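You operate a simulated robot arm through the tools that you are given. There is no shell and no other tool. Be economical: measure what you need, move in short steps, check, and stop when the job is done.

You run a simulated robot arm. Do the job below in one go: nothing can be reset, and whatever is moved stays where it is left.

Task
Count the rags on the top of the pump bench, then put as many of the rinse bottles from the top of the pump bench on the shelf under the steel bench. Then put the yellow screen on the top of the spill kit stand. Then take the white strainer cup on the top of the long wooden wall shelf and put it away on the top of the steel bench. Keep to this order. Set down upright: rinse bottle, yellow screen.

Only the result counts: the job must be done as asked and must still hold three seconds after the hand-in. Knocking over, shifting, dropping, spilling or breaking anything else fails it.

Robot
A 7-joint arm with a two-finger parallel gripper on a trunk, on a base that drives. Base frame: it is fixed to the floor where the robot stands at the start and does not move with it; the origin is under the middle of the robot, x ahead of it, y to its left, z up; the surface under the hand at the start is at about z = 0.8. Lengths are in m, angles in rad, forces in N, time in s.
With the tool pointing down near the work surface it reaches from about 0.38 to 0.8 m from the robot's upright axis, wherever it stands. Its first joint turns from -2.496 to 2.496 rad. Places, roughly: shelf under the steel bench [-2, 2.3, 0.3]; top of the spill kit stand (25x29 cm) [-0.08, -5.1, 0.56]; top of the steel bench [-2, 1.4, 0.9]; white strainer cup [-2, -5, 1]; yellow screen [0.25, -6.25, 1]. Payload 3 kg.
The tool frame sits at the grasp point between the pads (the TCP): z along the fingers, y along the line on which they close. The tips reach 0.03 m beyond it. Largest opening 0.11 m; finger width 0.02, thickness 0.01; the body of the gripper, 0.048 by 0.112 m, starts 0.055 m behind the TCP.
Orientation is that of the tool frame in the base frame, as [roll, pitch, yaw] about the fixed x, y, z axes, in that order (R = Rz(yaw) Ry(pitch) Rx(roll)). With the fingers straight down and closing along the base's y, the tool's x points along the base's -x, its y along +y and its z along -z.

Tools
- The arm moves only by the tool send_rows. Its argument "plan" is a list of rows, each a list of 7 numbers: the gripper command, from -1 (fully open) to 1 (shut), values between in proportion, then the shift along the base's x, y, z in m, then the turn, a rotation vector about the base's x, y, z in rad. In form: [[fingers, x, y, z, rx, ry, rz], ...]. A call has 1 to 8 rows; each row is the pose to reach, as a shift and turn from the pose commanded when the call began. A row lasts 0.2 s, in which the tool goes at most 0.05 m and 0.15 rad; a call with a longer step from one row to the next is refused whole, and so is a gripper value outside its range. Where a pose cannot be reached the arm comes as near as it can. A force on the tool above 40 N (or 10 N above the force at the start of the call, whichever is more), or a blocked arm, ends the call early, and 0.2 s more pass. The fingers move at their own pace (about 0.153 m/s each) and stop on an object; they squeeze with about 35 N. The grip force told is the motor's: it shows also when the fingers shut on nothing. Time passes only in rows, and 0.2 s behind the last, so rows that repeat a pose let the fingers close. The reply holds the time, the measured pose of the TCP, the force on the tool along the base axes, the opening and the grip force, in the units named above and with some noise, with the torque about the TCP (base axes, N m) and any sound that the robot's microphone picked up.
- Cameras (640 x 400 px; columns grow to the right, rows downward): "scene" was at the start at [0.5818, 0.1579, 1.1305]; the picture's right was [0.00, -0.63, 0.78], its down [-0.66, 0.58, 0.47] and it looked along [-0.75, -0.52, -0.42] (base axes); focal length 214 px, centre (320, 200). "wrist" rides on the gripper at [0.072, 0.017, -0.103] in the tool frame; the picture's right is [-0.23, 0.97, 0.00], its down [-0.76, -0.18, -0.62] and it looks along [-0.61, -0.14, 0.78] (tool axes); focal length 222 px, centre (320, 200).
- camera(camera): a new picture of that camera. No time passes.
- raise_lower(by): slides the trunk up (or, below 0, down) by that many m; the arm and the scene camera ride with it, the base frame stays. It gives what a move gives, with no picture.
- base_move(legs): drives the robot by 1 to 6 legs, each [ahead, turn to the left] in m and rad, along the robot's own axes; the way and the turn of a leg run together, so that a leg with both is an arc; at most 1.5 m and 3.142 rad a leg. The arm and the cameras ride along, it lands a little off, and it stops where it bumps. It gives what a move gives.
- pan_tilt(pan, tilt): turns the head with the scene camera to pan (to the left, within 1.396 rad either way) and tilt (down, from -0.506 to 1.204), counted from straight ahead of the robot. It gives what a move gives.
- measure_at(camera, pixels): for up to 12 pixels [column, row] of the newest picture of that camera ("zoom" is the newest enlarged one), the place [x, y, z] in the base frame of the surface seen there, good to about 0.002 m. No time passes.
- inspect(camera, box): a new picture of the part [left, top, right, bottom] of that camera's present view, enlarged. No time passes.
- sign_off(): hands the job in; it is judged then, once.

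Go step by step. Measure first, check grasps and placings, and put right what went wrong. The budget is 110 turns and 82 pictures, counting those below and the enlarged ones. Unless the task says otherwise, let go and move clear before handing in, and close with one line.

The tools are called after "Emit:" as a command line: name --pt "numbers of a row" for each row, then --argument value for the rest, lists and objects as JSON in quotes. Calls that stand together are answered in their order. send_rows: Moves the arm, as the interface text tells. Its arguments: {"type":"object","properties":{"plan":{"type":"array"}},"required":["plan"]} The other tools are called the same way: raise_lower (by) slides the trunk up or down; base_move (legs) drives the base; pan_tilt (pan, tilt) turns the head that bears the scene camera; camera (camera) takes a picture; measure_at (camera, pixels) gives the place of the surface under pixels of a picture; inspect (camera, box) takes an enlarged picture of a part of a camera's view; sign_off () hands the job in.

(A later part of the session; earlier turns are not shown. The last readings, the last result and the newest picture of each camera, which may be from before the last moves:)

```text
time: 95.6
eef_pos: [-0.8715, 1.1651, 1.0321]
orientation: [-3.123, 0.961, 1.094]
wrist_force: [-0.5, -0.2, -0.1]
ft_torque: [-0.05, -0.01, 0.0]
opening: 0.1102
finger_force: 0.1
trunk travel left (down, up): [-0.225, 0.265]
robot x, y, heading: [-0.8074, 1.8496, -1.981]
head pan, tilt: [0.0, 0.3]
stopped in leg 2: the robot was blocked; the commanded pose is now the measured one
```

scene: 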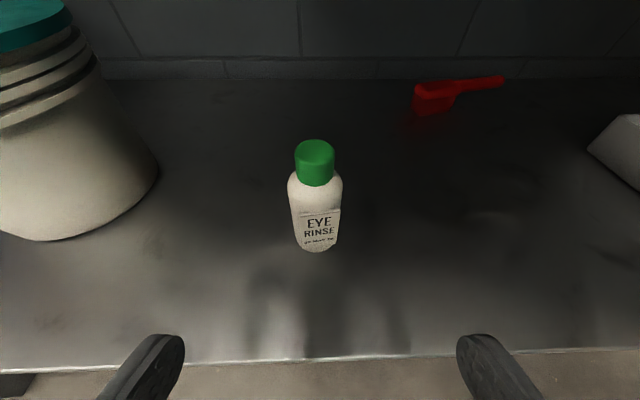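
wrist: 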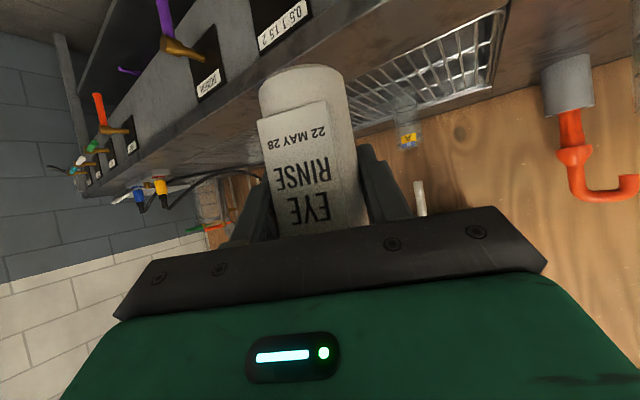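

It stopped mid-turn again, as in the earlier long turns, with nothing in view near it. I continue in smaller turns.

Emit:
base_move --legs '[[0, 0.576], [0.925, 0], [0.925, 0], [0, 0.5], [0, 0.5], [0, 0.405]]'

```text
time: 109.3
eef_pos: [0.1651, -0.0803, 1.0338]
orientation: [-3.122, 0.962, 2.624]
wrist_force: [0.4, 0.0, 0.0]
ft_torque: [-0.02, -0.02, -0.03]
opening: 0.1101
finger_force: 0.1
trunk travel left (down, up): [-0.225, 0.265]
robot x, y, heading: [-0.527, -0.0162, -0.444]
head pan, tilt: [0.0, 0.3]
stopped in leg 5: the robot was blocked; the commanded pose is now the measured one
```

Same again at heading -0.44; I finish the turn and look at the bench.

Emit:
base_move --legs '[[0, 0.46]]'

Emit:
camera --camera "scene"

```text
time: 111.1
eef_pos: [0.1239, 0.2347, 1.0335]
orientation: [-3.124, 0.964, 3.082]
wrist_force: [-0.6, 0.8, -0.5]
ft_torque: [0.0, 0.04, 0.02]
opening: 0.11
finger_force: 0.0
trunk travel left (down, up): [-0.225, 0.265]
robot x, y, heading: [-0.5306, -0.0297, 0.017]
head pan, tilt: [0.0, 0.3]
```

```text
50 pictures are left
```

scene: 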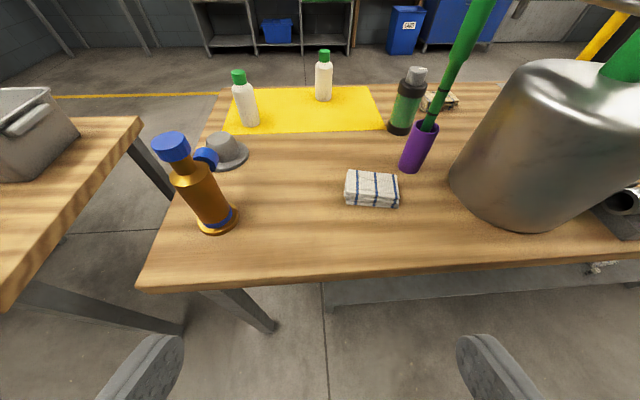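

Everything on the bench is still in place; bottle C is at (324,75). I straighten the hand, line up with it at y≈0.17, and drive in high.

Emit:
send_rows --pt "-1 0 -0.03 0.01 0 0 0.03" --pt "-1 0 -0.065 0.02 0 0 0.058"

Emit:
base_move --legs '[[0.5, 0]]'

Emit:
camera --camera "scene"

```text
time: 111.7
eef_pos: [0.1228, 0.1686, 1.0546]
orientation: [-3.121, 0.962, 3.14]
wrist_force: [-0.5, 0.1, 0.0]
ft_torque: [-0.04, 0.0, -0.02]
opening: 0.1101
finger_force: 0.2
trunk travel left (down, up): [-0.225, 0.265]
robot x, y, heading: [-0.5265, -0.0285, 0.016]
head pan, tilt: [0.0, 0.3]
```

```text
time: 114.6
eef_pos: [0.6276, 0.1737, 1.0548]
orientation: [-3.121, 0.965, 3.139]
wrist_force: [0.2, -0.1, 0.7]
ft_torque: [0.0, 0.02, 0.02]
opening: 0.11
finger_force: 0.0
trunk travel left (down, up): [-0.225, 0.265]
robot x, y, heading: [-0.0292, -0.0222, 0.01]
head pan, tilt: [0.0, 0.3]
```

```text
49 pictures are left
```

scene: 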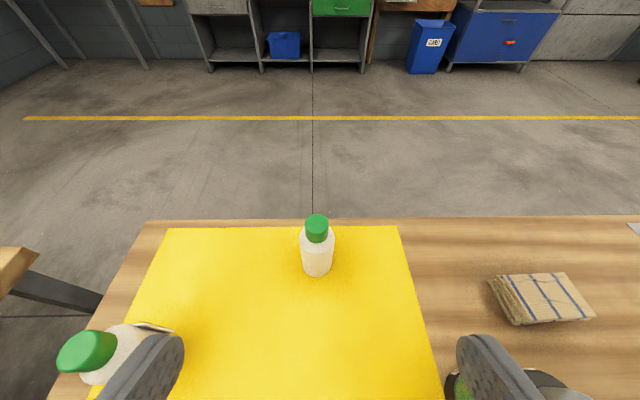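

Bottle C is straight ahead at (318,245). I measure its place.

Emit:
measure_at --camera "scene" --pixels '[[318, 222], [317, 255], [303, 252], [332, 252], [318, 272], [560, 290], [460, 385], [110, 345]]'

```text
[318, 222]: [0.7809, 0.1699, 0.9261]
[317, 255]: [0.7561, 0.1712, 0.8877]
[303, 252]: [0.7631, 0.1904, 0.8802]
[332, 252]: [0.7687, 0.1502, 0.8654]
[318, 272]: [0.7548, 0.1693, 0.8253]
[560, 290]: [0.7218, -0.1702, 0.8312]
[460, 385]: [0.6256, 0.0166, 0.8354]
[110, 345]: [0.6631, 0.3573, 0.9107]
```

Its centre is about (0.776, 0.170). I descend in front of it, move in, and close.

Emit:
send_rows --pt "-1 0.005 -0.003 -0.045 0 0 0" --pt "-1 0.015 -0.003 -0.085 0 0 0" --pt "-1 0.04 -0.003 -0.115 0 0 0" --pt "-1 0.075 -0.003 -0.145 0 0 0" --pt "-1 0.11 -0.003 -0.171 0 0 0" --pt "-1 0.149 -0.003 -0.197 0 0 0" --pt "-1 0.149 -0.003 -0.197 0 0 0"

Emit:
send_rows --pt "1 0 0 0 0 0 0" --pt "1 0 0 0 0 0 0" --pt "1 0 0 0 0 0 0" --pt "1 0 0 0.03 0 0 0" --pt "1 -0.01 0 0.07 0 0 0" --pt "1 -0.03 0 0.11 0 0 0" --pt "1 -0.06 0 0.15 0 0 0" --pt "1 -0.1 0 0.18 0 0 0"

Emit:
camera --camera "wrist"

```text
time: 116.2
eef_pos: [0.7782, 0.1706, 0.8586]
orientation: [-3.124, 0.964, 3.137]
wrist_force: [0.4, 0.7, -0.3]
ft_torque: [-0.04, -0.02, 0.03]
opening: 0.11
finger_force: 0.1
trunk travel left (down, up): [-0.225, 0.265]
robot x, y, heading: [-0.0242, -0.0241, 0.008]
head pan, tilt: [0.0, 0.3]
```

```text
time: 118.0
eef_pos: [0.6762, 0.1705, 1.0397]
orientation: [-3.122, 0.963, 3.14]
wrist_force: [-0.5, -0.4, -3.1]
ft_torque: [-0.02, 0.02, 0.02]
opening: 0.0471
finger_force: 34.8
trunk travel left (down, up): [-0.225, 0.265]
robot x, y, heading: [-0.0285, -0.0217, 0.01]
head pan, tilt: [0.0, 0.3]
```

```text
48 pictures are left
```

wrist: 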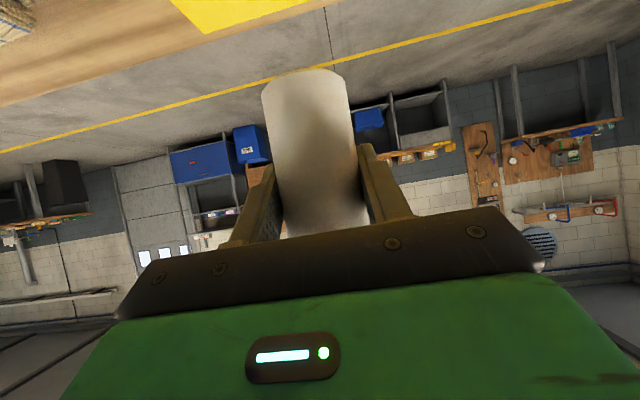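

Bottle C is held. I back off and turn in small steps toward the steel bench.

Emit:
base_move --legs '[[-0.48, 0], [0, 0.44], [0, 0.44], [0, 0.44], [0, 0.44]]'

```text
time: 126.2
eef_pos: [-0.8135, 0.6293, 1.0385]
orientation: [-3.121, 0.965, -1.409]
wrist_force: [1.2, -0.2, -1.2]
ft_torque: [-0.03, 0.01, 0.05]
opening: 0.0468
finger_force: 35.1
trunk travel left (down, up): [-0.225, 0.265]
robot x, y, heading: [-0.4333, -0.0169, 1.778]
head pan, tilt: [0.0, 0.3]
```

Turned well this time. I drive to the steel bench and turn to face it.

Emit:
base_move --legs '[[0, 0.035], [0.87, 0], [0.87, 0], [0, 0.45], [0, 0.44], [0, 0.44]]'

```text
time: 139.3
eef_pos: [-1.5515, 1.4015, 1.0397]
orientation: [-3.118, 0.963, 0.004]
wrist_force: [0.3, -0.8, -1.9]
ft_torque: [0.04, -0.02, -0.05]
opening: 0.0468
finger_force: 34.7
trunk travel left (down, up): [-0.225, 0.265]
robot x, y, heading: [-0.8537, 1.7314, -3.117]
head pan, tilt: [0.0, 0.3]
```

Facing the bench at y≈1.40. I lower the trunk, then the arm, shifting to y≈1.475 beside the first bottle.

Emit:
raise_lower --by -0.222

Emit:
send_rows --pt "1 0.02 0.012 -0.04 0 0 0" --pt "1 0.04 0.022 -0.08 0 0 0" --pt "1 0.055 0.032 -0.125 0 0 0" --pt "1 0.055 0.042 -0.17 0 0 0" --pt "1 0.055 0.052 -0.215 0 0 0" --pt "1 0.055 0.062 -0.26 0 0 0" --pt "1 0.055 0.072 -0.305 0 0 0" --pt "1 0.055 0.077 -0.35 0 0 0"

Emit:
base_move --legs '[[0.24, 0]]'

Emit:
pan_tilt --pan -0.5 --tilt 0.3

Emit:
camera --camera "scene"

```text
time: 139.6
eef_pos: [-1.5494, 1.3769, 1.028]
orientation: [-3.08, 0.93, -0.029]
wrist_force: [-0.6, 11.2, 1.0]
ft_torque: [-0.68, -0.21, 0.6]
opening: 0.0466
finger_force: 35.2
trunk travel left (down, up): [-0.225, 0.265]
robot x, y, heading: [-0.8508, 1.7298, -3.118]
head pan, tilt: [0.0, 0.3]
stopped: the force on the tool passed its limit at 154 N (the readings are from after the stop); the commanded pose is now the measured one
```

```text
time: 141.4
eef_pos: [-1.4923, 1.4569, 0.6756]
orientation: [-3.073, 0.928, -0.018]
wrist_force: [-0.2, 0.8, -0.3]
ft_torque: [0.0, -0.02, -0.03]
opening: 0.0468
finger_force: 34.7
trunk travel left (down, up): [-0.225, 0.265]
robot x, y, heading: [-0.8538, 1.7303, -3.117]
head pan, tilt: [0.0, 0.3]
```

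```text
time: 143.2
eef_pos: [-1.7363, 1.4508, 0.6756]
orientation: [-3.068, 0.93, -0.016]
wrist_force: [-0.3, 0.4, -2.2]
ft_torque: [-0.02, 0.01, 0.01]
opening: 0.0469
finger_force: 35.2
trunk travel left (down, up): [-0.225, 0.265]
robot x, y, heading: [-1.0971, 1.7275, -3.115]
head pan, tilt: [0.0, 0.3]
```

```text
time: 144.1
eef_pos: [-1.7375, 1.4477, 0.6677]
orientation: [-3.066, 0.916, -0.01]
wrist_force: [-17.4, -19.2, -90.0]
ft_torque: [-0.06, -0.78, 0.3]
opening: 0.0469
finger_force: 35.1
trunk travel left (down, up): [-0.225, 0.265]
robot x, y, heading: [-1.0989, 1.7289, -3.113]
head pan, tilt: [-0.499, 0.3]
```

```text
47 pictures are left
```

scene: 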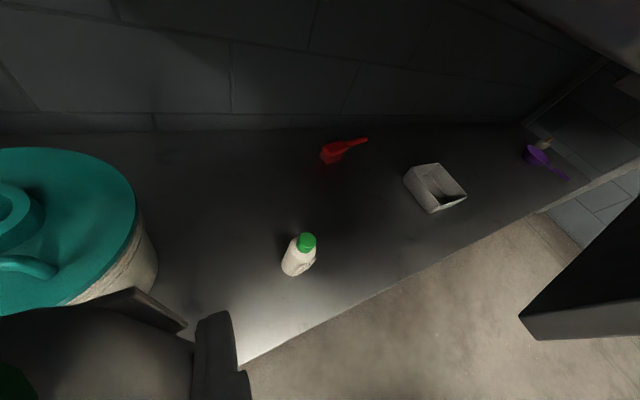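

The trunk stop meant the arm was still high when I drove in, and the reading shows −90 N: the hand is pressing up against the bench. I ease the arm down at once and check.

Emit:
send_rows --pt "1 0.0 0 -0.01 0 0 0" --pt "1 0.0 0 -0.02 0 0 0"

Emit:
camera --camera "wrist"

```text
time: 144.7
eef_pos: [-1.7361, 1.4523, 0.6607]
orientation: [-3.064, 0.938, -0.017]
wrist_force: [-1.1, -0.8, -1.7]
ft_torque: [0.02, -0.03, -0.02]
opening: 0.0468
finger_force: 35.2
trunk travel left (down, up): [-0.225, 0.265]
robot x, y, heading: [-1.0964, 1.7268, -3.115]
head pan, tilt: [-0.499, 0.3]
```

```text
46 pictures are left
```

wrist: 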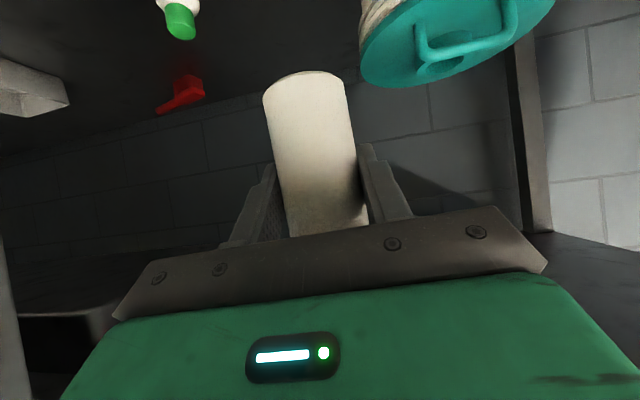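

The force is gone after easing down 2 cm, and the bottle is still held. I back out the way I came, straighten the bottle, then lower the trunk in small steps.

Emit:
base_move --legs '[[-0.24, 0]]'

Emit:
send_rows --pt "1 0.0 0.005 0 -0.016 0.012 0.022" --pt "1 0.0 0.01 0 -0.032 0.025 0.0435"

Emit:
raise_lower --by -0.05

Emit:
pan_tilt --pan 0 --tilt 0

Emit:
camera --camera "scene"

```text
time: 146.5
eef_pos: [-1.4931, 1.4544, 0.6567]
orientation: [-3.07, 0.93, -0.012]
wrist_force: [-0.2, -0.4, -2.3]
ft_torque: [0.0, -0.02, 0.02]
opening: 0.0469
finger_force: 35.7
trunk travel left (down, up): [-0.225, 0.265]
robot x, y, heading: [-0.8601, 1.7345, -3.111]
head pan, tilt: [-0.499, 0.3]
```

```text
time: 147.1
eef_pos: [-1.4959, 1.4644, 0.6565]
orientation: [-3.118, 0.956, -0.011]
wrist_force: [-0.6, -0.4, -1.6]
ft_torque: [-0.01, -0.01, -0.02]
opening: 0.0467
finger_force: 34.8
trunk travel left (down, up): [-0.225, 0.265]
robot x, y, heading: [-0.8561, 1.7283, -3.108]
head pan, tilt: [-0.499, 0.3]
```

```text
time: 148.0
eef_pos: [-1.4959, 1.4635, 0.6066]
orientation: [-3.118, 0.954, -0.008]
wrist_force: [-0.1, 0.5, -2.4]
ft_torque: [-0.01, -0.01, -0.04]
opening: 0.0466
finger_force: 35.5
trunk travel left (down, up): [-0.175, 0.315]
robot x, y, heading: [-0.8563, 1.7354, -3.112]
head pan, tilt: [-0.499, 0.3]
```

```text
time: 148.9
eef_pos: [-1.4943, 1.4625, 0.6067]
orientation: [-3.117, 0.954, -0.01]
wrist_force: [-0.1, -0.8, -1.4]
ft_torque: [0.02, -0.02, 0.0]
opening: 0.0467
finger_force: 35.3
trunk travel left (down, up): [-0.175, 0.315]
robot x, y, heading: [-0.8606, 1.7323, -3.109]
head pan, tilt: [0.0, 0.0]
```

```text
45 pictures are left
```

scene: 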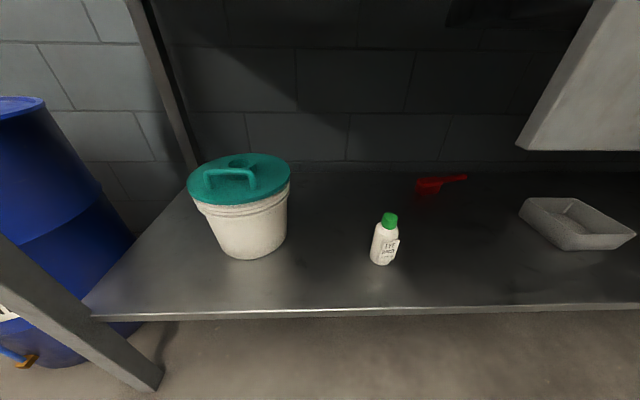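

All fine on the shelf, and the trunk moves now. I lower the rest and measure the free spot beside the first bottle.

Emit:
measure_at --camera "scene" --pixels '[[285, 225], [290, 180], [385, 250], [330, 260], [390, 215], [240, 160]]'

Emit:
raise_lower --by -0.15

Emit:
base_move --legs '[[0.24, 0]]'

```text
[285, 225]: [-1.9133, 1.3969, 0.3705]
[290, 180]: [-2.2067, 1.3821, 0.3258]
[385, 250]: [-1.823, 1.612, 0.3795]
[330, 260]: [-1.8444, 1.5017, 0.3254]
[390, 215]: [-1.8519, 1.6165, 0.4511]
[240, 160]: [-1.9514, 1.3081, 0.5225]
```

```text
time: 150.7
eef_pos: [-1.4948, 1.464, 0.4576]
orientation: [-3.117, 0.956, -0.011]
wrist_force: [-1.1, -0.4, -1.8]
ft_torque: [0.0, -0.02, -0.01]
opening: 0.0465
finger_force: 34.7
trunk travel left (down, up): [-0.025, 0.465]
robot x, y, heading: [-0.8571, 1.7314, -3.113]
head pan, tilt: [0.0, 0.0]
```

```text
time: 152.4
eef_pos: [-1.738, 1.4565, 0.4563]
orientation: [-3.117, 0.956, -0.011]
wrist_force: [-1.3, 0.6, -1.8]
ft_torque: [0.0, 0.0, -0.01]
opening: 0.0467
finger_force: 34.4
trunk travel left (down, up): [-0.025, 0.465]
robot x, y, heading: [-1.1004, 1.7242, -3.108]
head pan, tilt: [0.0, 0.0]
```

Spot (-1.84, 1.485) is clear of both bucket and bottle A. I set bottle C down there.

Emit:
send_rows --pt "1 -0.035 0.01 0 0 0 0" --pt "1 -0.07 0.02 0 0 0 0" --pt "1 -0.1 0.028 -0.01 0 0 0" --pt "1 -0.1 0.028 -0.04 0 0 0" --pt "1 -0.1 0.028 -0.06 0 0 0" --pt "1 -0.1 0.028 -0.068 0 0 0"

Emit:
send_rows --pt "1 0 0 -0.003 0 0 0" --pt "1 0 0 -0.006 0 0 0"

```text
time: 153.8
eef_pos: [-1.8389, 1.4853, 0.3902]
orientation: [-3.117, 0.954, -0.014]
wrist_force: [0.6, 0.3, -1.4]
ft_torque: [-0.02, 0.01, 0.0]
opening: 0.0465
finger_force: 34.8
trunk travel left (down, up): [-0.025, 0.465]
robot x, y, heading: [-1.1022, 1.7248, -3.11]
head pan, tilt: [0.0, 0.0]
```

```text
time: 154.4
eef_pos: [-1.8379, 1.4836, 0.3838]
orientation: [-3.117, 0.957, -0.013]
wrist_force: [3.2, -0.2, 10.5]
ft_torque: [-0.14, 0.01, 0.03]
opening: 0.0467
finger_force: 34.9
trunk travel left (down, up): [-0.025, 0.465]
robot x, y, heading: [-1.1056, 1.7284, -3.114]
head pan, tilt: [0.0, 0.0]
```

Light contact at the expected height. I relax, open part way, and withdraw.

Emit:
send_rows --pt "1 0 0 0.001 0 0 0" --pt "-0.4 0 0 0.001 0 0 0" --pt "-0.4 0 0 0.001 0 0 0" --pt "-0.4 0 0 0.001 0 0 0" --pt "-0.4 0.03 0 0.021 0 0 0" --pt "-0.4 0.06 0 0.042 0 0 0" --pt "-0.4 0.1 0 0.064 0 0 0" --pt "-0.4 0.14 0 0.078 0 0 0"

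Emit:
base_move --legs '[[-0.26, 0]]'

Emit:
camera --camera "scene"

```text
time: 156.2
eef_pos: [-1.7268, 1.4556, 0.4532]
orientation: [-3.096, 0.952, -0.008]
wrist_force: [-0.7, 0.1, 0.4]
ft_torque: [-0.01, -0.01, -0.02]
opening: 0.0771
finger_force: 0.0
out of reach, approached as far as the arm can: row 7, 8
trunk travel left (down, up): [-0.025, 0.465]
robot x, y, heading: [-1.0977, 1.7182, -3.111]
head pan, tilt: [0.0, 0.0]
```

```text
time: 158.1
eef_pos: [-1.4648, 1.4623, 0.4542]
orientation: [-3.101, 0.951, -0.008]
wrist_force: [1.5, 1.0, 0.7]
ft_torque: [-0.01, 0.0, -0.03]
opening: 0.077
finger_force: 0.1
trunk travel left (down, up): [-0.025, 0.465]
robot x, y, heading: [-0.8391, 1.7346, -3.112]
head pan, tilt: [0.0, 0.0]
```

```text
44 pictures are left
```

scene: 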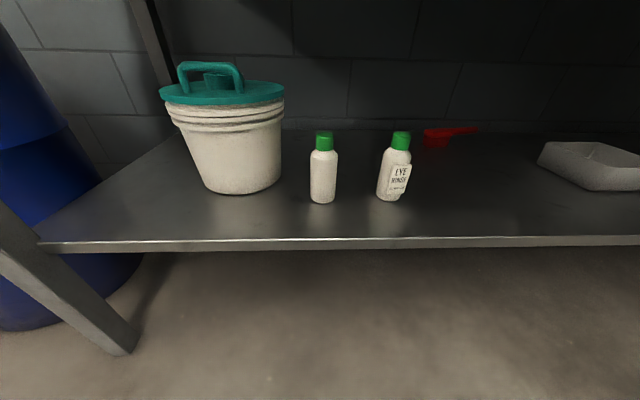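

Both bottles stand upright on the shelf at (323,165) and (395,165). Next, I raise the arm and turn toward -y to look down the room for the yellow screen.

Emit:
raise_lower --by 0.35

Emit:
send_rows --pt "-1 0.02 0.02 0.04 0 0 0" --pt "-1 0.04 0.04 0.08 0 0 0" --pt "-1 0.06 0.06 0.12 0 0 0" --pt "-1 0.08 0.08 0.16 0 0 0" --pt "-1 0.1 0.1 0.2 0 0 0" --pt "-1 0.12 0.12 0.24 0 0 0" --pt "-1 0.13 0.14 0.28 0 0 0" --pt "-1 0.13 0.16 0.32 0 0 0"

Emit:
base_move --legs '[[-0.05, 0], [0, 0.42], [0, 0.42], [0, 0.42], [0, 0.3]]'

Emit:
camera --camera "scene"

```text
time: 161.5
eef_pos: [-1.4661, 1.4627, 0.8038]
orientation: [-3.1, 0.95, -0.006]
wrist_force: [0.9, -0.5, 0.0]
ft_torque: [0.0, 0.0, 0.02]
opening: 0.0771
finger_force: 0.1
trunk travel left (down, up): [-0.375, 0.115]
robot x, y, heading: [-0.8392, 1.7308, -3.114]
head pan, tilt: [0.0, 0.0]
```

```text
time: 163.3
eef_pos: [-1.3442, 1.5902, 1.1714]
orientation: [2.809, 0.911, -0.471]
wrist_force: [1.3, 0.9, 3.3]
ft_torque: [0.2, -0.18, 0.26]
opening: 0.11
finger_force: 0.2
out of reach, approached as far as the arm can: row 1, 2, 3, 4, 5, 6, 7, 8
trunk travel left (down, up): [-0.375, 0.115]
robot x, y, heading: [-0.8385, 1.7319, -3.113]
head pan, tilt: [0.0, 0.0]
```

```text
time: 169.1
eef_pos: [-0.6479, 1.2259, 1.1712]
orientation: [-3.1, 0.952, 1.557]
wrist_force: [0.3, 1.0, 0.4]
ft_torque: [0.01, -0.02, 0.04]
opening: 0.11
finger_force: 0.1
trunk travel left (down, up): [-0.375, 0.115]
robot x, y, heading: [-0.828, 1.7316, -1.564]
head pan, tilt: [0.0, 0.0]
```

```text
43 pictures are left
```

scene: 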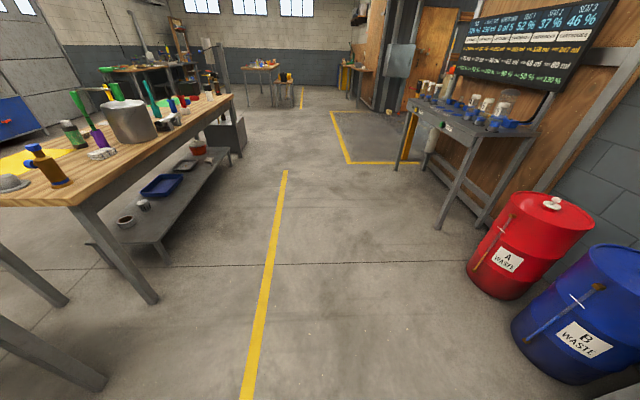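

The aisle toward -y is clear. I enlarge the far end where the screen, stand and wall shelf should be.

Emit:
inspect --camera "scene" --box '[200, 30, 420, 170]'

Emit:
measure_at --camera "scene" --pixels '[[265, 66], [285, 82], [240, 155], [360, 68], [300, 110], [345, 160], [410, 160], [225, 120], [335, 113]]'

```text
2.86 times, centred on (310, 100) of scene
```

zoom: 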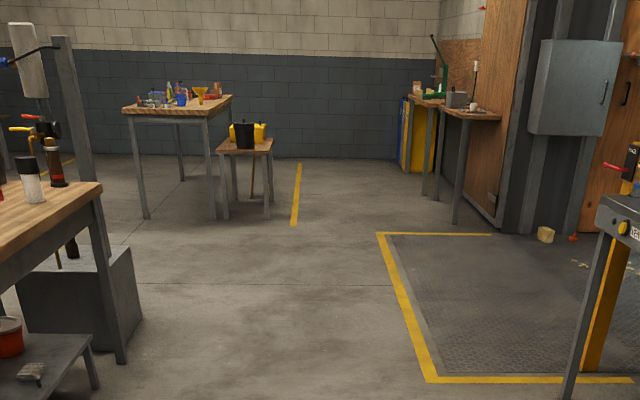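

```text
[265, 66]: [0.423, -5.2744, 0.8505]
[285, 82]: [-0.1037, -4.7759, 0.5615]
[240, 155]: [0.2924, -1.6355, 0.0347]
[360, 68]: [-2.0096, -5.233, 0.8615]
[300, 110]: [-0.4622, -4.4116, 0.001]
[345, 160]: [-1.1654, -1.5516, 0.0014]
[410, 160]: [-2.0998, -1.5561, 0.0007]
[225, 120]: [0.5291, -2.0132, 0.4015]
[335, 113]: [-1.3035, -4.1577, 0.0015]
```

The stand at (285,82) is around (-0.1,-4.9) with a black and yellow thing on it, and the table with the yellow item lies behind it. I drive down the aisle.

Emit:
base_move --legs '[[1.5, 0], [1.5, 0], [1.5, 0], [1.1, 0]]'

Emit:
camera --camera "scene"

```text
time: 195.7
eef_pos: [-0.5972, -4.3617, 1.1718]
orientation: [-3.099, 0.951, 1.552]
wrist_force: [0.6, -0.4, -0.2]
ft_torque: [-0.02, 0.01, -0.02]
opening: 0.1099
finger_force: 0.1
trunk travel left (down, up): [-0.375, 0.115]
robot x, y, heading: [-0.7761, -3.8558, -1.564]
head pan, tilt: [0.0, 0.0]
```

```text
41 pictures are left
```

scene: 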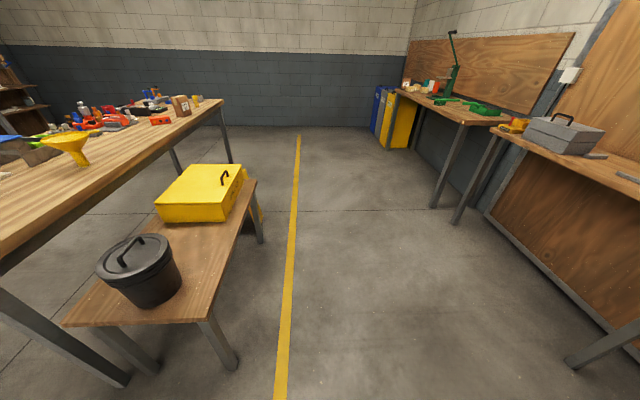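

I see the stand with a black pail (140,270) and yellow box (200,195), and a yellow funnel-like thing at (68,150). I measure them.

Emit:
measure_at --camera "scene" --pixels '[[68, 143], [90, 320], [210, 320], [252, 183], [165, 215], [185, 240], [125, 285], [185, 187], [225, 212], [182, 100], [160, 121], [20, 150]]'

Emit:
inspect --camera "scene" --box '[0, 60, 240, 210]'

Emit:
inspect --camera "scene" --box '[380, 60, 640, 220]'

```text
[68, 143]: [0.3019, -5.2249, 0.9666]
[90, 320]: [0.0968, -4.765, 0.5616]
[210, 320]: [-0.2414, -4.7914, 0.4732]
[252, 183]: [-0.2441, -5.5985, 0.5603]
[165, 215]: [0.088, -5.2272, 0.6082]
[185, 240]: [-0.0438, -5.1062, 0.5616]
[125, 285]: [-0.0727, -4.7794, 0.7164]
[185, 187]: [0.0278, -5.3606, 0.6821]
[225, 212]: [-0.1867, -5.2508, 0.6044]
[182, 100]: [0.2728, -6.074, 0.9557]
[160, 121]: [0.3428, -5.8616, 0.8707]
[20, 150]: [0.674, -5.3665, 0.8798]
```

```text
2.67 times, centred on (120, 135) of scene
```

zoom: 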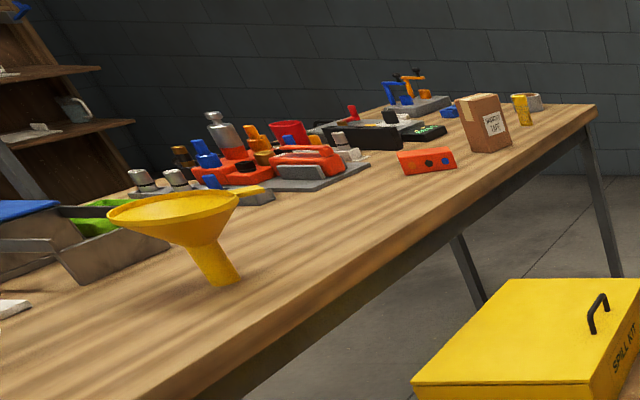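

```text
2.46 times, centred on (510, 140) of scene
```

zoom: 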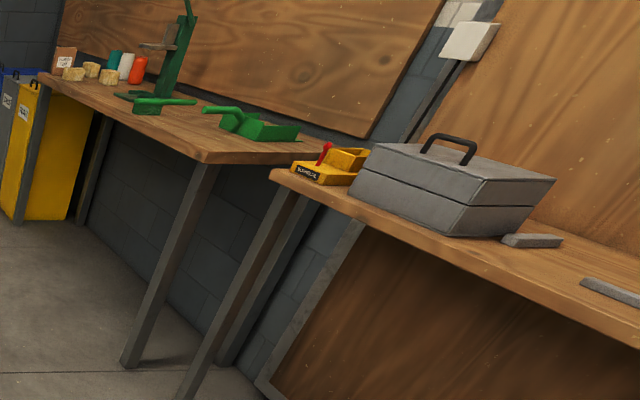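

The yellow item at the table's far end (zoom (522,108)) matches the screen's listed place. I drive past the stand and turn to face it.

Emit:
base_move --legs '[[1.2, 0], [1.2, 0], [0, 0.4], [0, 0.4], [0, 0.4], [0, 0.364]]'

Emit:
camera --camera "scene"

```text
time: 212.3
eef_pos: [-0.2365, -6.0644, 1.1719]
orientation: [-3.101, 0.952, 3.134]
wrist_force: [-0.2, 0.2, 0.2]
ft_torque: [-0.01, -0.02, 0.02]
opening: 0.1102
finger_force: 0.0
trunk travel left (down, up): [-0.375, 0.115]
robot x, y, heading: [-0.7446, -6.289, 0.005]
head pan, tilt: [0.0, 0.0]
```

```text
38 pictures are left
```

scene: 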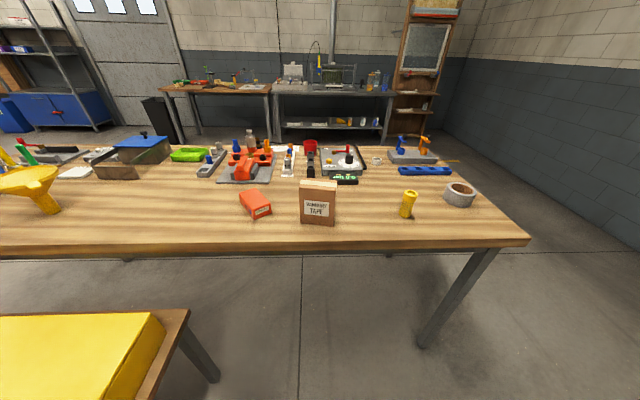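

The small yellow item is at (408,203). I enlarge and measure it.

Emit:
inspect --camera "scene" --box '[370, 170, 490, 245]'

Emit:
measure_at --camera "scene" --pixels '[[408, 193], [407, 205], [402, 207], [412, 207], [406, 215], [335, 210], [459, 192], [408, 240], [520, 240], [400, 225]]'

```text
5.33 times, centred on (430, 208) of scene
```

zoom: 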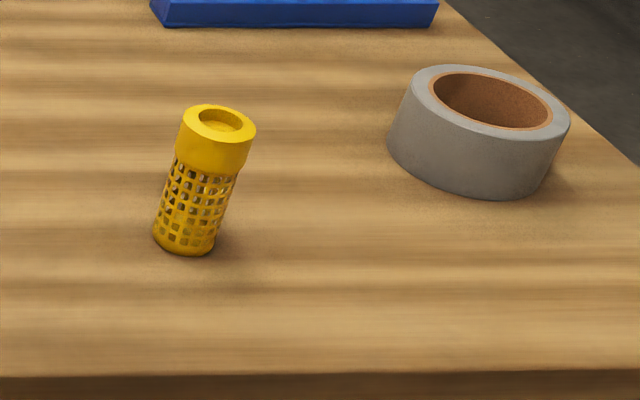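

```text
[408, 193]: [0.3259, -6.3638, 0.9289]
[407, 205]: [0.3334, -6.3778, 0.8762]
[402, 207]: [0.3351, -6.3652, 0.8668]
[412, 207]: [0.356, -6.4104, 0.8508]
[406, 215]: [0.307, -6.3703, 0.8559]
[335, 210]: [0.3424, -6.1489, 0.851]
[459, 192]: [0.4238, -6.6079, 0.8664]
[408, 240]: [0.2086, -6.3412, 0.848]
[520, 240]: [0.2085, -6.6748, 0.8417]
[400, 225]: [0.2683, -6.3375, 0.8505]
```

It's a yellow mesh screen about 35 mm wide, standing 80 mm tall at about (0.327,-6.37) on a top at z=0.85. I line the hand up with it and lower the trunk.

Emit:
send_rows --pt "-1 0.01 -0.04 -0.01 0 0 0" --pt "-1 0.02 -0.08 -0.02 0 0 0" --pt "-1 0.03 -0.12 -0.03 0 0 0" --pt "-1 0.04 -0.16 -0.04 0 0 0" --pt "-1 0.05 -0.2 -0.05 0 0 0" --pt "-1 0.06 -0.24 -0.06 0 0 0" --pt "-1 0.07 -0.28 -0.07 0 0 0" --pt "-1 0.08 -0.306 -0.08 0 0 0"

Emit:
raise_lower --by -0.08

Emit:
base_move --legs '[[0.28, 0]]'

Emit:
pan_tilt --pan 0 --tilt 0.5

Emit:
camera --camera "scene"

```text
time: 214.1
eef_pos: [-0.1578, -6.3697, 1.0918]
orientation: [-3.102, 0.951, 3.133]
wrist_force: [-0.4, 0.9, 0.3]
ft_torque: [-0.04, -0.01, -0.03]
opening: 0.1099
finger_force: 0.1
out of reach, approached as far as the arm can: row 4, 5
trunk travel left (down, up): [-0.375, 0.115]
robot x, y, heading: [-0.7459, -6.2878, 0.004]
head pan, tilt: [0.0, 0.0]
```

```text
time: 215.2
eef_pos: [-0.1565, -6.3701, 1.0121]
orientation: [-3.1, 0.952, 3.135]
wrist_force: [-0.1, 0.2, 0.1]
ft_torque: [-0.01, -0.01, -0.03]
opening: 0.11
finger_force: 0.0
trunk travel left (down, up): [-0.295, 0.195]
robot x, y, heading: [-0.7406, -6.2887, 0.006]
head pan, tilt: [0.0, 0.0]
```

```text
time: 217.2
eef_pos: [0.1193, -6.3711, 1.0106]
orientation: [-3.1, 0.951, 3.13]
wrist_force: [0.2, 0.1, 0.2]
ft_torque: [0.02, -0.01, 0.01]
opening: 0.11
finger_force: 0.0
trunk travel left (down, up): [-0.295, 0.195]
robot x, y, heading: [-0.4654, -6.2866, -0.006]
head pan, tilt: [0.0, 0.0]
```

```text
time: 218.1
eef_pos: [0.1202, -6.372, 1.0126]
orientation: [-3.1, 0.952, 3.13]
wrist_force: [0.2, -0.3, 0.7]
ft_torque: [0.01, 0.0, -0.01]
opening: 0.1098
finger_force: 0.1
trunk travel left (down, up): [-0.295, 0.195]
robot x, y, heading: [-0.465, -6.2854, -0.003]
head pan, tilt: [0.0, 0.499]
```

```text
36 pictures are left
```

scene: 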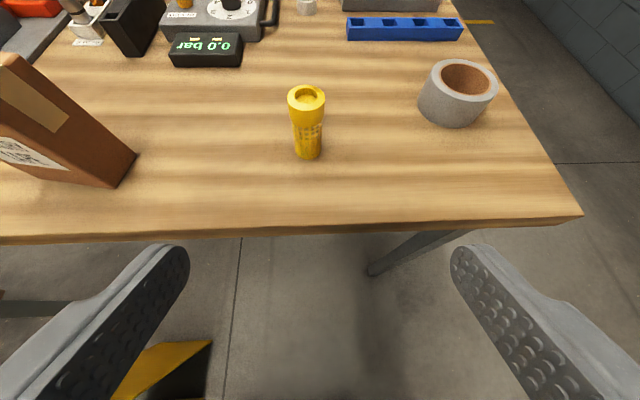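

The screen is centred at (307,120) and clear on both sides. I measure it accurately.

Emit:
measure_at --camera "scene" --pixels '[[307, 106], [307, 155], [294, 105], [320, 105], [306, 88], [308, 140], [160, 370], [115, 180], [430, 110], [306, 98]]'

Emit:
inspect --camera "scene" --box '[260, 70, 360, 170]'

```text
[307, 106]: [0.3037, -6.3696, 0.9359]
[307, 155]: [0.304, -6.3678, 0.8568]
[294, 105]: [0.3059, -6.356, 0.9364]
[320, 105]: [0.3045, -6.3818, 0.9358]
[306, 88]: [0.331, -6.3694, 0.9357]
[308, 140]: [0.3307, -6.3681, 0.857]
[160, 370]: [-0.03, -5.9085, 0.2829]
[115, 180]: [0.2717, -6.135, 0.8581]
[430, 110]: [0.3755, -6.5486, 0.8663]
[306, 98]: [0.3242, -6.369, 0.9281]
```

```text
4.00 times, centred on (310, 120) of scene
```

zoom: 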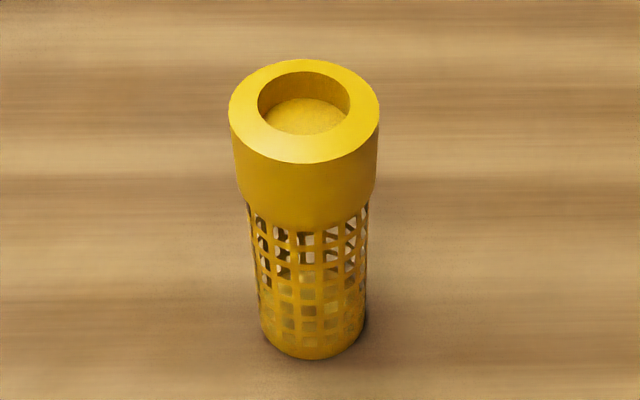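

The screen's axis is at (0.319,-6.369), top at z=0.936 with a solid collar. I move in to grip the collar.

Emit:
send_rows --pt "-1 0.03 0.002 0 0 0 0" --pt "-1 0.065 0.003 -0.015 0 0 0" --pt "-1 0.1 0.003 -0.035 0 0 0" --pt "-1 0.135 0.003 -0.055 0 0 0" --pt "-1 0.17 0.003 -0.08 0 0 0" --pt "-1 0.199 0.003 -0.1 0 0 0" --pt "-1 0.199 0.003 -0.1 0 0 0"

Emit:
send_rows --pt "0.3 0 0 0 0 0 0" --pt "1 0 0 0 0 0 0" --pt "1 0 0 0 0 0 0" --pt "1 0 0 0 0 0 0" --pt "1 0 0 0.03 0 0 0" --pt "1 -0.02 0 0.06 0 0 0" --pt "1 -0.06 0 0.08 0 0 0" --pt "1 -0.1 0 0.1 0 0 0"

Emit:
camera --camera "wrist"

```text
time: 219.7
eef_pos: [0.32, -6.3681, 0.9119]
orientation: [-3.101, 0.949, 3.13]
wrist_force: [0.2, 0.6, 0.4]
ft_torque: [-0.01, -0.02, -0.05]
opening: 0.1098
finger_force: 0.0
trunk travel left (down, up): [-0.295, 0.195]
robot x, y, heading: [-0.4634, -6.285, -0.003]
head pan, tilt: [0.0, 0.499]
```

```text
time: 221.5
eef_pos: [0.2195, -6.369, 1.014]
orientation: [-3.099, 0.949, 3.129]
wrist_force: [0.4, 0.1, -0.2]
ft_torque: [0.02, -0.02, -0.01]
opening: 0.0372
finger_force: 34.9
trunk travel left (down, up): [-0.295, 0.195]
robot x, y, heading: [-0.4662, -6.2865, 0.0]
head pan, tilt: [0.0, 0.499]
```

```text
34 pictures are left
```

wrist: 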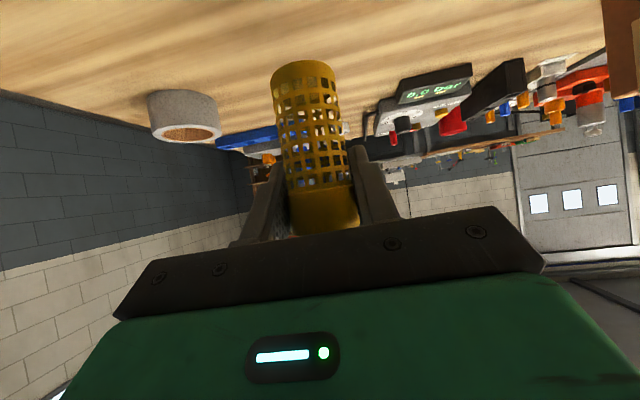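

The screen is held firmly. I back off and drive to face the stand's free spot between pail and box.

Emit:
base_move --legs '[[-0.46, 0], [0, 0.4], [0, 0.4], [0, 0.4], [0, 0.37]]'

Emit:
base_move --legs '[[1.25, 0], [0, -0.4], [0, -0.4], [0, -0.4], [0, -0.37]]'

Emit:
camera --camera "scene"

```text
time: 228.3
eef_pos: [-0.5992, -5.6749, 1.0133]
orientation: [-3.097, 0.952, -1.951]
wrist_force: [-0.3, 0.9, -0.1]
ft_torque: [-0.02, -0.03, -0.04]
opening: 0.0372
finger_force: 35.0
trunk travel left (down, up): [-0.295, 0.195]
robot x, y, heading: [-0.8777, -6.3001, 1.208]
head pan, tilt: [0.0, 0.499]
stopped in leg 5: the robot was blocked; the commanded pose is now the measured one
```

```text
time: 238.4
eef_pos: [0.249, -5.1618, 1.013]
orientation: [-3.105, 0.947, -3.132]
wrist_force: [0.6, -0.1, -1.2]
ft_torque: [0.03, 0.01, 0.04]
opening: 0.0372
finger_force: 34.7
trunk travel left (down, up): [-0.295, 0.195]
robot x, y, heading: [-0.4396, -5.0972, 0.019]
head pan, tilt: [0.0, 0.499]
stopped in leg 4: the robot was blocked; the commanded pose is now the measured one
```

```text
33 pictures are left
```

scene: 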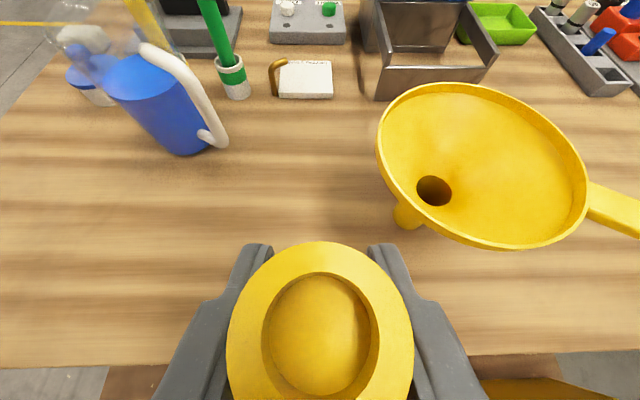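

Chaining was a mistake: the early stop sent me closer to the table than planned, with the hand near the funnel. I measure the funnel before moving anything.

Emit:
measure_at --camera "scene" --pixels '[[400, 170], [480, 90], [575, 150], [500, 243], [405, 215], [620, 205], [420, 105], [185, 150]]'

Emit:
camera --camera "wrist"

```text
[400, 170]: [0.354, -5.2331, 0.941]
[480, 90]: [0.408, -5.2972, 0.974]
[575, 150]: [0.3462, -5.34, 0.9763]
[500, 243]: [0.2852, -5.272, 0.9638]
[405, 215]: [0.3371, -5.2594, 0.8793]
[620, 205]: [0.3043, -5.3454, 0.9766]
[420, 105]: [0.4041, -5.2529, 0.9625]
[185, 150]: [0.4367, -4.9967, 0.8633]
```

```text
32 pictures are left
```

wrist: 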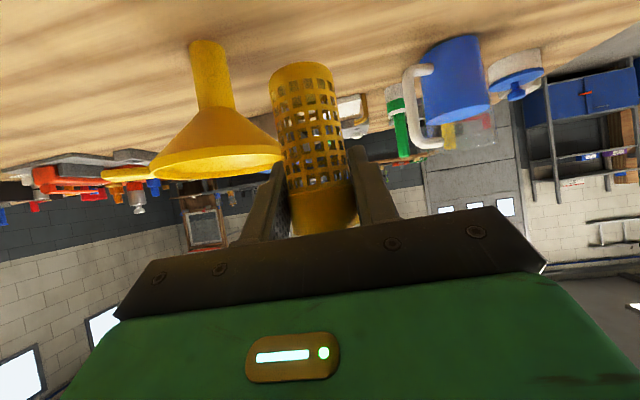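

The funnel's rim matches its earlier place (it hasn't moved). I back straight off now and look at the stand.

Emit:
base_move --legs '[[-0.5, 0]]'

Emit:
pan_tilt --pan 0 --tilt 0.2

Emit:
camera --camera "scene"

```text
time: 241.4
eef_pos: [-0.2547, -5.1713, 1.0137]
orientation: [-3.102, 0.949, -3.134]
wrist_force: [0.2, 0.1, 0.0]
ft_torque: [0.03, 0.0, -0.01]
opening: 0.0371
finger_force: 34.7
trunk travel left (down, up): [-0.295, 0.195]
robot x, y, heading: [-0.9436, -5.1026, 0.012]
head pan, tilt: [0.0, 0.499]
```

```text
time: 242.2
eef_pos: [-0.2554, -5.1713, 1.015]
orientation: [-3.102, 0.95, -3.132]
wrist_force: [0.5, 0.7, -0.9]
ft_torque: [0.04, -0.01, 0.02]
opening: 0.037
finger_force: 35.2
trunk travel left (down, up): [-0.295, 0.195]
robot x, y, heading: [-0.9412, -5.1035, 0.012]
head pan, tilt: [0.0, 0.201]
```

```text
31 pictures are left
```

scene: 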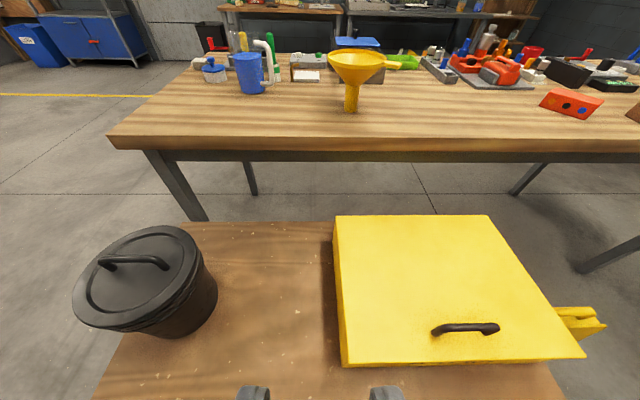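

The stand, pail, box and funnel all look undisturbed. I measure the free patch between pail and box.

Emit:
measure_at --camera "scene" --pixels '[[215, 300], [338, 340], [335, 235], [270, 230], [270, 300], [270, 370], [205, 250], [300, 300], [140, 265], [345, 290]]'

```text
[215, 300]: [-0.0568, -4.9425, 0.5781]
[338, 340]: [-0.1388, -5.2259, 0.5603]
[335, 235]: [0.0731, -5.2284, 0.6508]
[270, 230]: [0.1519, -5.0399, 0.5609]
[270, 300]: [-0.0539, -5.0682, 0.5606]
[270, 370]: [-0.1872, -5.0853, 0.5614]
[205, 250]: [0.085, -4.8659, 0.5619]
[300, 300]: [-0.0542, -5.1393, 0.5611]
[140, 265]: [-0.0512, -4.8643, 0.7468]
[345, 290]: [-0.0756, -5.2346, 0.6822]
```

The free patch spans y -5.228 to -4.945, x -0.25 to 0.15; I aim for (-0.09,-5.087). I shift across and lower the trunk in two steps.

Emit:
send_rows --pt "1 -0.01 0.03 0 0 0 0" --pt "1 -0.02 0.06 0 0 0 0" --pt "1 -0.03 0.085 0 0 0 0"

Emit:
raise_lower --by -0.14

Emit:
raise_lower --by -0.14

```text
time: 243.0
eef_pos: [-0.2845, -5.0885, 1.0148]
orientation: [-3.103, 0.948, -3.136]
wrist_force: [0.1, -0.1, -0.2]
ft_torque: [0.06, 0.03, -0.01]
opening: 0.0371
finger_force: 35.5
trunk travel left (down, up): [-0.295, 0.195]
robot x, y, heading: [-0.9435, -5.1052, 0.014]
head pan, tilt: [0.0, 0.201]
```

```text
time: 244.6
eef_pos: [-0.2845, -5.0883, 0.8757]
orientation: [-3.104, 0.95, -3.132]
wrist_force: [-0.1, 0.1, -0.9]
ft_torque: [0.0, -0.01, -0.01]
opening: 0.0369
finger_force: 35.5
trunk travel left (down, up): [-0.155, 0.335]
robot x, y, heading: [-0.9429, -5.104, 0.013]
head pan, tilt: [0.0, 0.201]
```

```text
time: 246.3
eef_pos: [-0.2847, -5.0879, 0.7358]
orientation: [-3.103, 0.948, -3.132]
wrist_force: [-0.7, -1.3, -0.4]
ft_torque: [0.0, 0.02, -0.02]
opening: 0.037
finger_force: 34.9
trunk travel left (down, up): [-0.015, 0.475]
robot x, y, heading: [-0.941, -5.1028, 0.022]
head pan, tilt: [0.0, 0.201]
```

Now a small drive forward, then extend and lower.

Emit:
base_move --legs '[[0.09, 0]]'

Emit:
send_rows --pt "1 0.035 0 0 0 0 0" --pt "1 0.07 0 0 0 0 0" --pt "1 0.105 0 -0.02 0 0 0" --pt "1 0.105 0 -0.06 0 0 0" --pt "1 0.105 0 -0.09 0 0 0" --pt "1 0.105 0 -0.1 0 0 0" --pt "1 0.105 0 -0.106 0 0 0"

```text
time: 247.4
eef_pos: [-0.1925, -5.0865, 0.7346]
orientation: [-3.104, 0.948, -3.133]
wrist_force: [0.3, 0.0, -0.1]
ft_torque: [0.03, 0.0, -0.03]
opening: 0.037
finger_force: 35.1
trunk travel left (down, up): [-0.015, 0.475]
robot x, y, heading: [-0.8528, -5.1022, 0.009]
head pan, tilt: [0.0, 0.201]
```

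```text
time: 249.0
eef_pos: [-0.0879, -5.087, 0.6288]
orientation: [-3.103, 0.949, -3.132]
wrist_force: [-0.3, -0.4, 0.3]
ft_torque: [-0.03, -0.01, -0.01]
opening: 0.0371
finger_force: 35.1
trunk travel left (down, up): [-0.015, 0.475]
robot x, y, heading: [-0.8516, -5.1011, 0.014]
head pan, tilt: [0.0, 0.201]
```

About 6 mm to go by calculation. I ease down and watch the force.

Emit:
send_rows --pt "1 0 0 -0.003 0 0 0" --pt "1 0 0 -0.005 0 0 0" --pt "1 0 0 -0.007 0 0 0"

```text
time: 249.8
eef_pos: [-0.0888, -5.0868, 0.6226]
orientation: [-3.103, 0.949, -3.132]
wrist_force: [0.2, -0.3, 0.0]
ft_torque: [-0.02, -0.02, 0.0]
opening: 0.037
finger_force: 34.4
trunk travel left (down, up): [-0.015, 0.475]
robot x, y, heading: [-0.8502, -5.1008, 0.015]
head pan, tilt: [0.0, 0.201]
```

Emit:
send_rows --pt "1 0 0 -0.001 0 0 0" --pt "1 0 0 -0.002 0 0 0"

```text
time: 250.4
eef_pos: [-0.0879, -5.0866, 0.622]
orientation: [-3.102, 0.954, -3.132]
wrist_force: [-3.4, -0.7, 13.0]
ft_torque: [0.17, 0.11, 0.05]
opening: 0.037
finger_force: 35.4
trunk travel left (down, up): [-0.015, 0.475]
robot x, y, heading: [-0.8522, -5.1045, 0.013]
head pan, tilt: [0.0, 0.201]
```

Contact (13 N). I relax a millimetre, open part way, and draw back.

Emit:
send_rows --pt "1 0 0 0.0015 0 0 0" --pt "-0.3 0 0 0.0015 0 0 0" --pt "-0.3 0 0 0.0015 0 0 0" --pt "-0.3 0 0 0.0015 0 0 0" --pt "-0.3 -0.03 0 0.021 0 0 0" --pt "-0.3 -0.06 0 0.043 0 0 0" --pt "-0.3 -0.1 0 0.07 0 0 0" --pt "-0.3 -0.13 0 0.1 0 0 0"

Emit:
camera --camera "scene"

```text
time: 252.2
eef_pos: [-0.2196, -5.0858, 0.7196]
orientation: [-3.101, 0.947, -3.134]
wrist_force: [0.7, 0.3, 0.0]
ft_torque: [0.0, 0.02, -0.01]
opening: 0.0713
finger_force: 0.0
trunk travel left (down, up): [-0.015, 0.475]
robot x, y, heading: [-0.848, -5.1042, 0.014]
head pan, tilt: [0.0, 0.201]
```

```text
30 pictures are left
```

scene: 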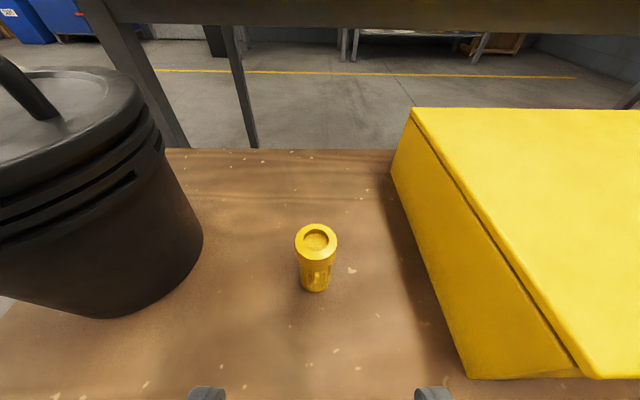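

The screen stands upright at (315,258) with pail and box untouched. I raise the trunk, back off slightly, and turn toward the wall shelf for the strainer cup.

Emit:
raise_lower --by 0.38

Emit:
base_move --legs '[[-0.15, 0], [0, 0.4], [0, 0.4], [0, 0.4], [0, 0.4], [0, 0.4]]'

Emit:
camera --camera "scene"

```text
time: 255.9
eef_pos: [-0.2182, -5.0867, 1.1008]
orientation: [-3.103, 0.949, -3.134]
wrist_force: [-0.3, -1.2, 0.0]
ft_torque: [0.01, 0.03, 0.04]
opening: 0.0717
finger_force: 0.0
trunk travel left (down, up): [-0.395, 0.095]
robot x, y, heading: [-0.8497, -5.1, 0.011]
head pan, tilt: [0.0, 0.201]
```

```text
time: 261.4
eef_pos: [-0.8142, -4.4969, 1.1013]
orientation: [-3.098, 0.949, -1.886]
wrist_force: [-1.3, 0.7, -0.2]
ft_torque: [-0.04, -0.07, -0.11]
opening: 0.0713
finger_force: 0.1
trunk travel left (down, up): [-0.395, 0.095]
robot x, y, heading: [-0.9555, -5.1174, 1.257]
head pan, tilt: [0.0, 0.201]
stopped in leg 5: the robot was blocked; the commanded pose is now the measured one
```

```text
29 pictures are left
```

scene: 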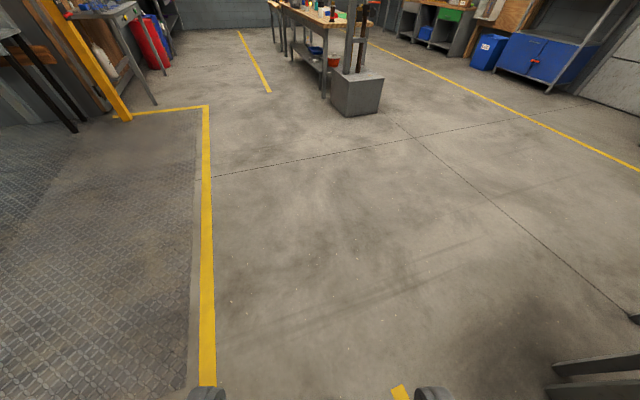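

Another stall with nothing near. I continue the turn.

Emit:
base_move --legs '[[0, 0.38], [0, 0.38], [0, 0.38], [0, 0.38], [0, 0.36]]'

Emit:
camera --camera "scene"

```text
time: 266.2
eef_pos: [-1.533, -4.8491, 1.1027]
orientation: [-3.095, 0.951, -0.517]
wrist_force: [-1.0, -1.5, -0.2]
ft_torque: [0.08, -0.02, -0.06]
opening: 0.0715
finger_force: 0.1
trunk travel left (down, up): [-0.395, 0.095]
robot x, y, heading: [-0.9292, -5.0746, 2.645]
head pan, tilt: [0.0, 0.201]
stopped in leg 4: the robot was blocked; the commanded pose is now the measured one
```

```text
28 pictures are left
```

scene: 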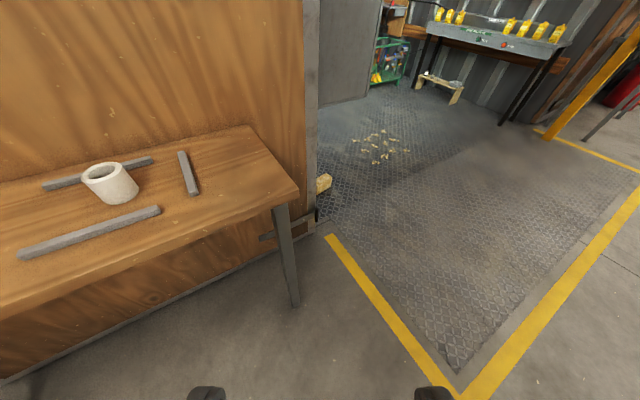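

The white cup is at (110,182), fenced by three grey bars. I measure cup, bars and shelf.

Emit:
measure_at --camera "scene" --pixels '[[110, 197], [86, 175], [135, 183], [103, 163], [105, 172], [90, 232], [188, 175], [65, 183], [240, 200], [120, 207], [155, 160], [20, 255]]'

Emit:
inspect --camera "scene" --box '[0, 120, 240, 280]'

```text
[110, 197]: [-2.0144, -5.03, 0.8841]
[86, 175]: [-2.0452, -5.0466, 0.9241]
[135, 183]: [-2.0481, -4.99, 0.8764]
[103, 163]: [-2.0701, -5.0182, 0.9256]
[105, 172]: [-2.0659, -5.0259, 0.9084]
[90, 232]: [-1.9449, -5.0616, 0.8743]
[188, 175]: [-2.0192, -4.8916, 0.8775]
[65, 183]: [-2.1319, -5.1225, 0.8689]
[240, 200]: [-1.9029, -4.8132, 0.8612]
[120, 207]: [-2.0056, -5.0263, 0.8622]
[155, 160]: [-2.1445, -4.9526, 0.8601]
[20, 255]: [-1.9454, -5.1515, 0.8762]
```

```text
2.50 times, centred on (120, 200) of scene
```

zoom: 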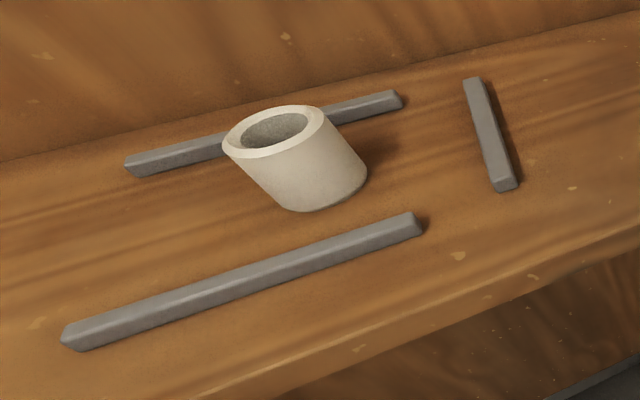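

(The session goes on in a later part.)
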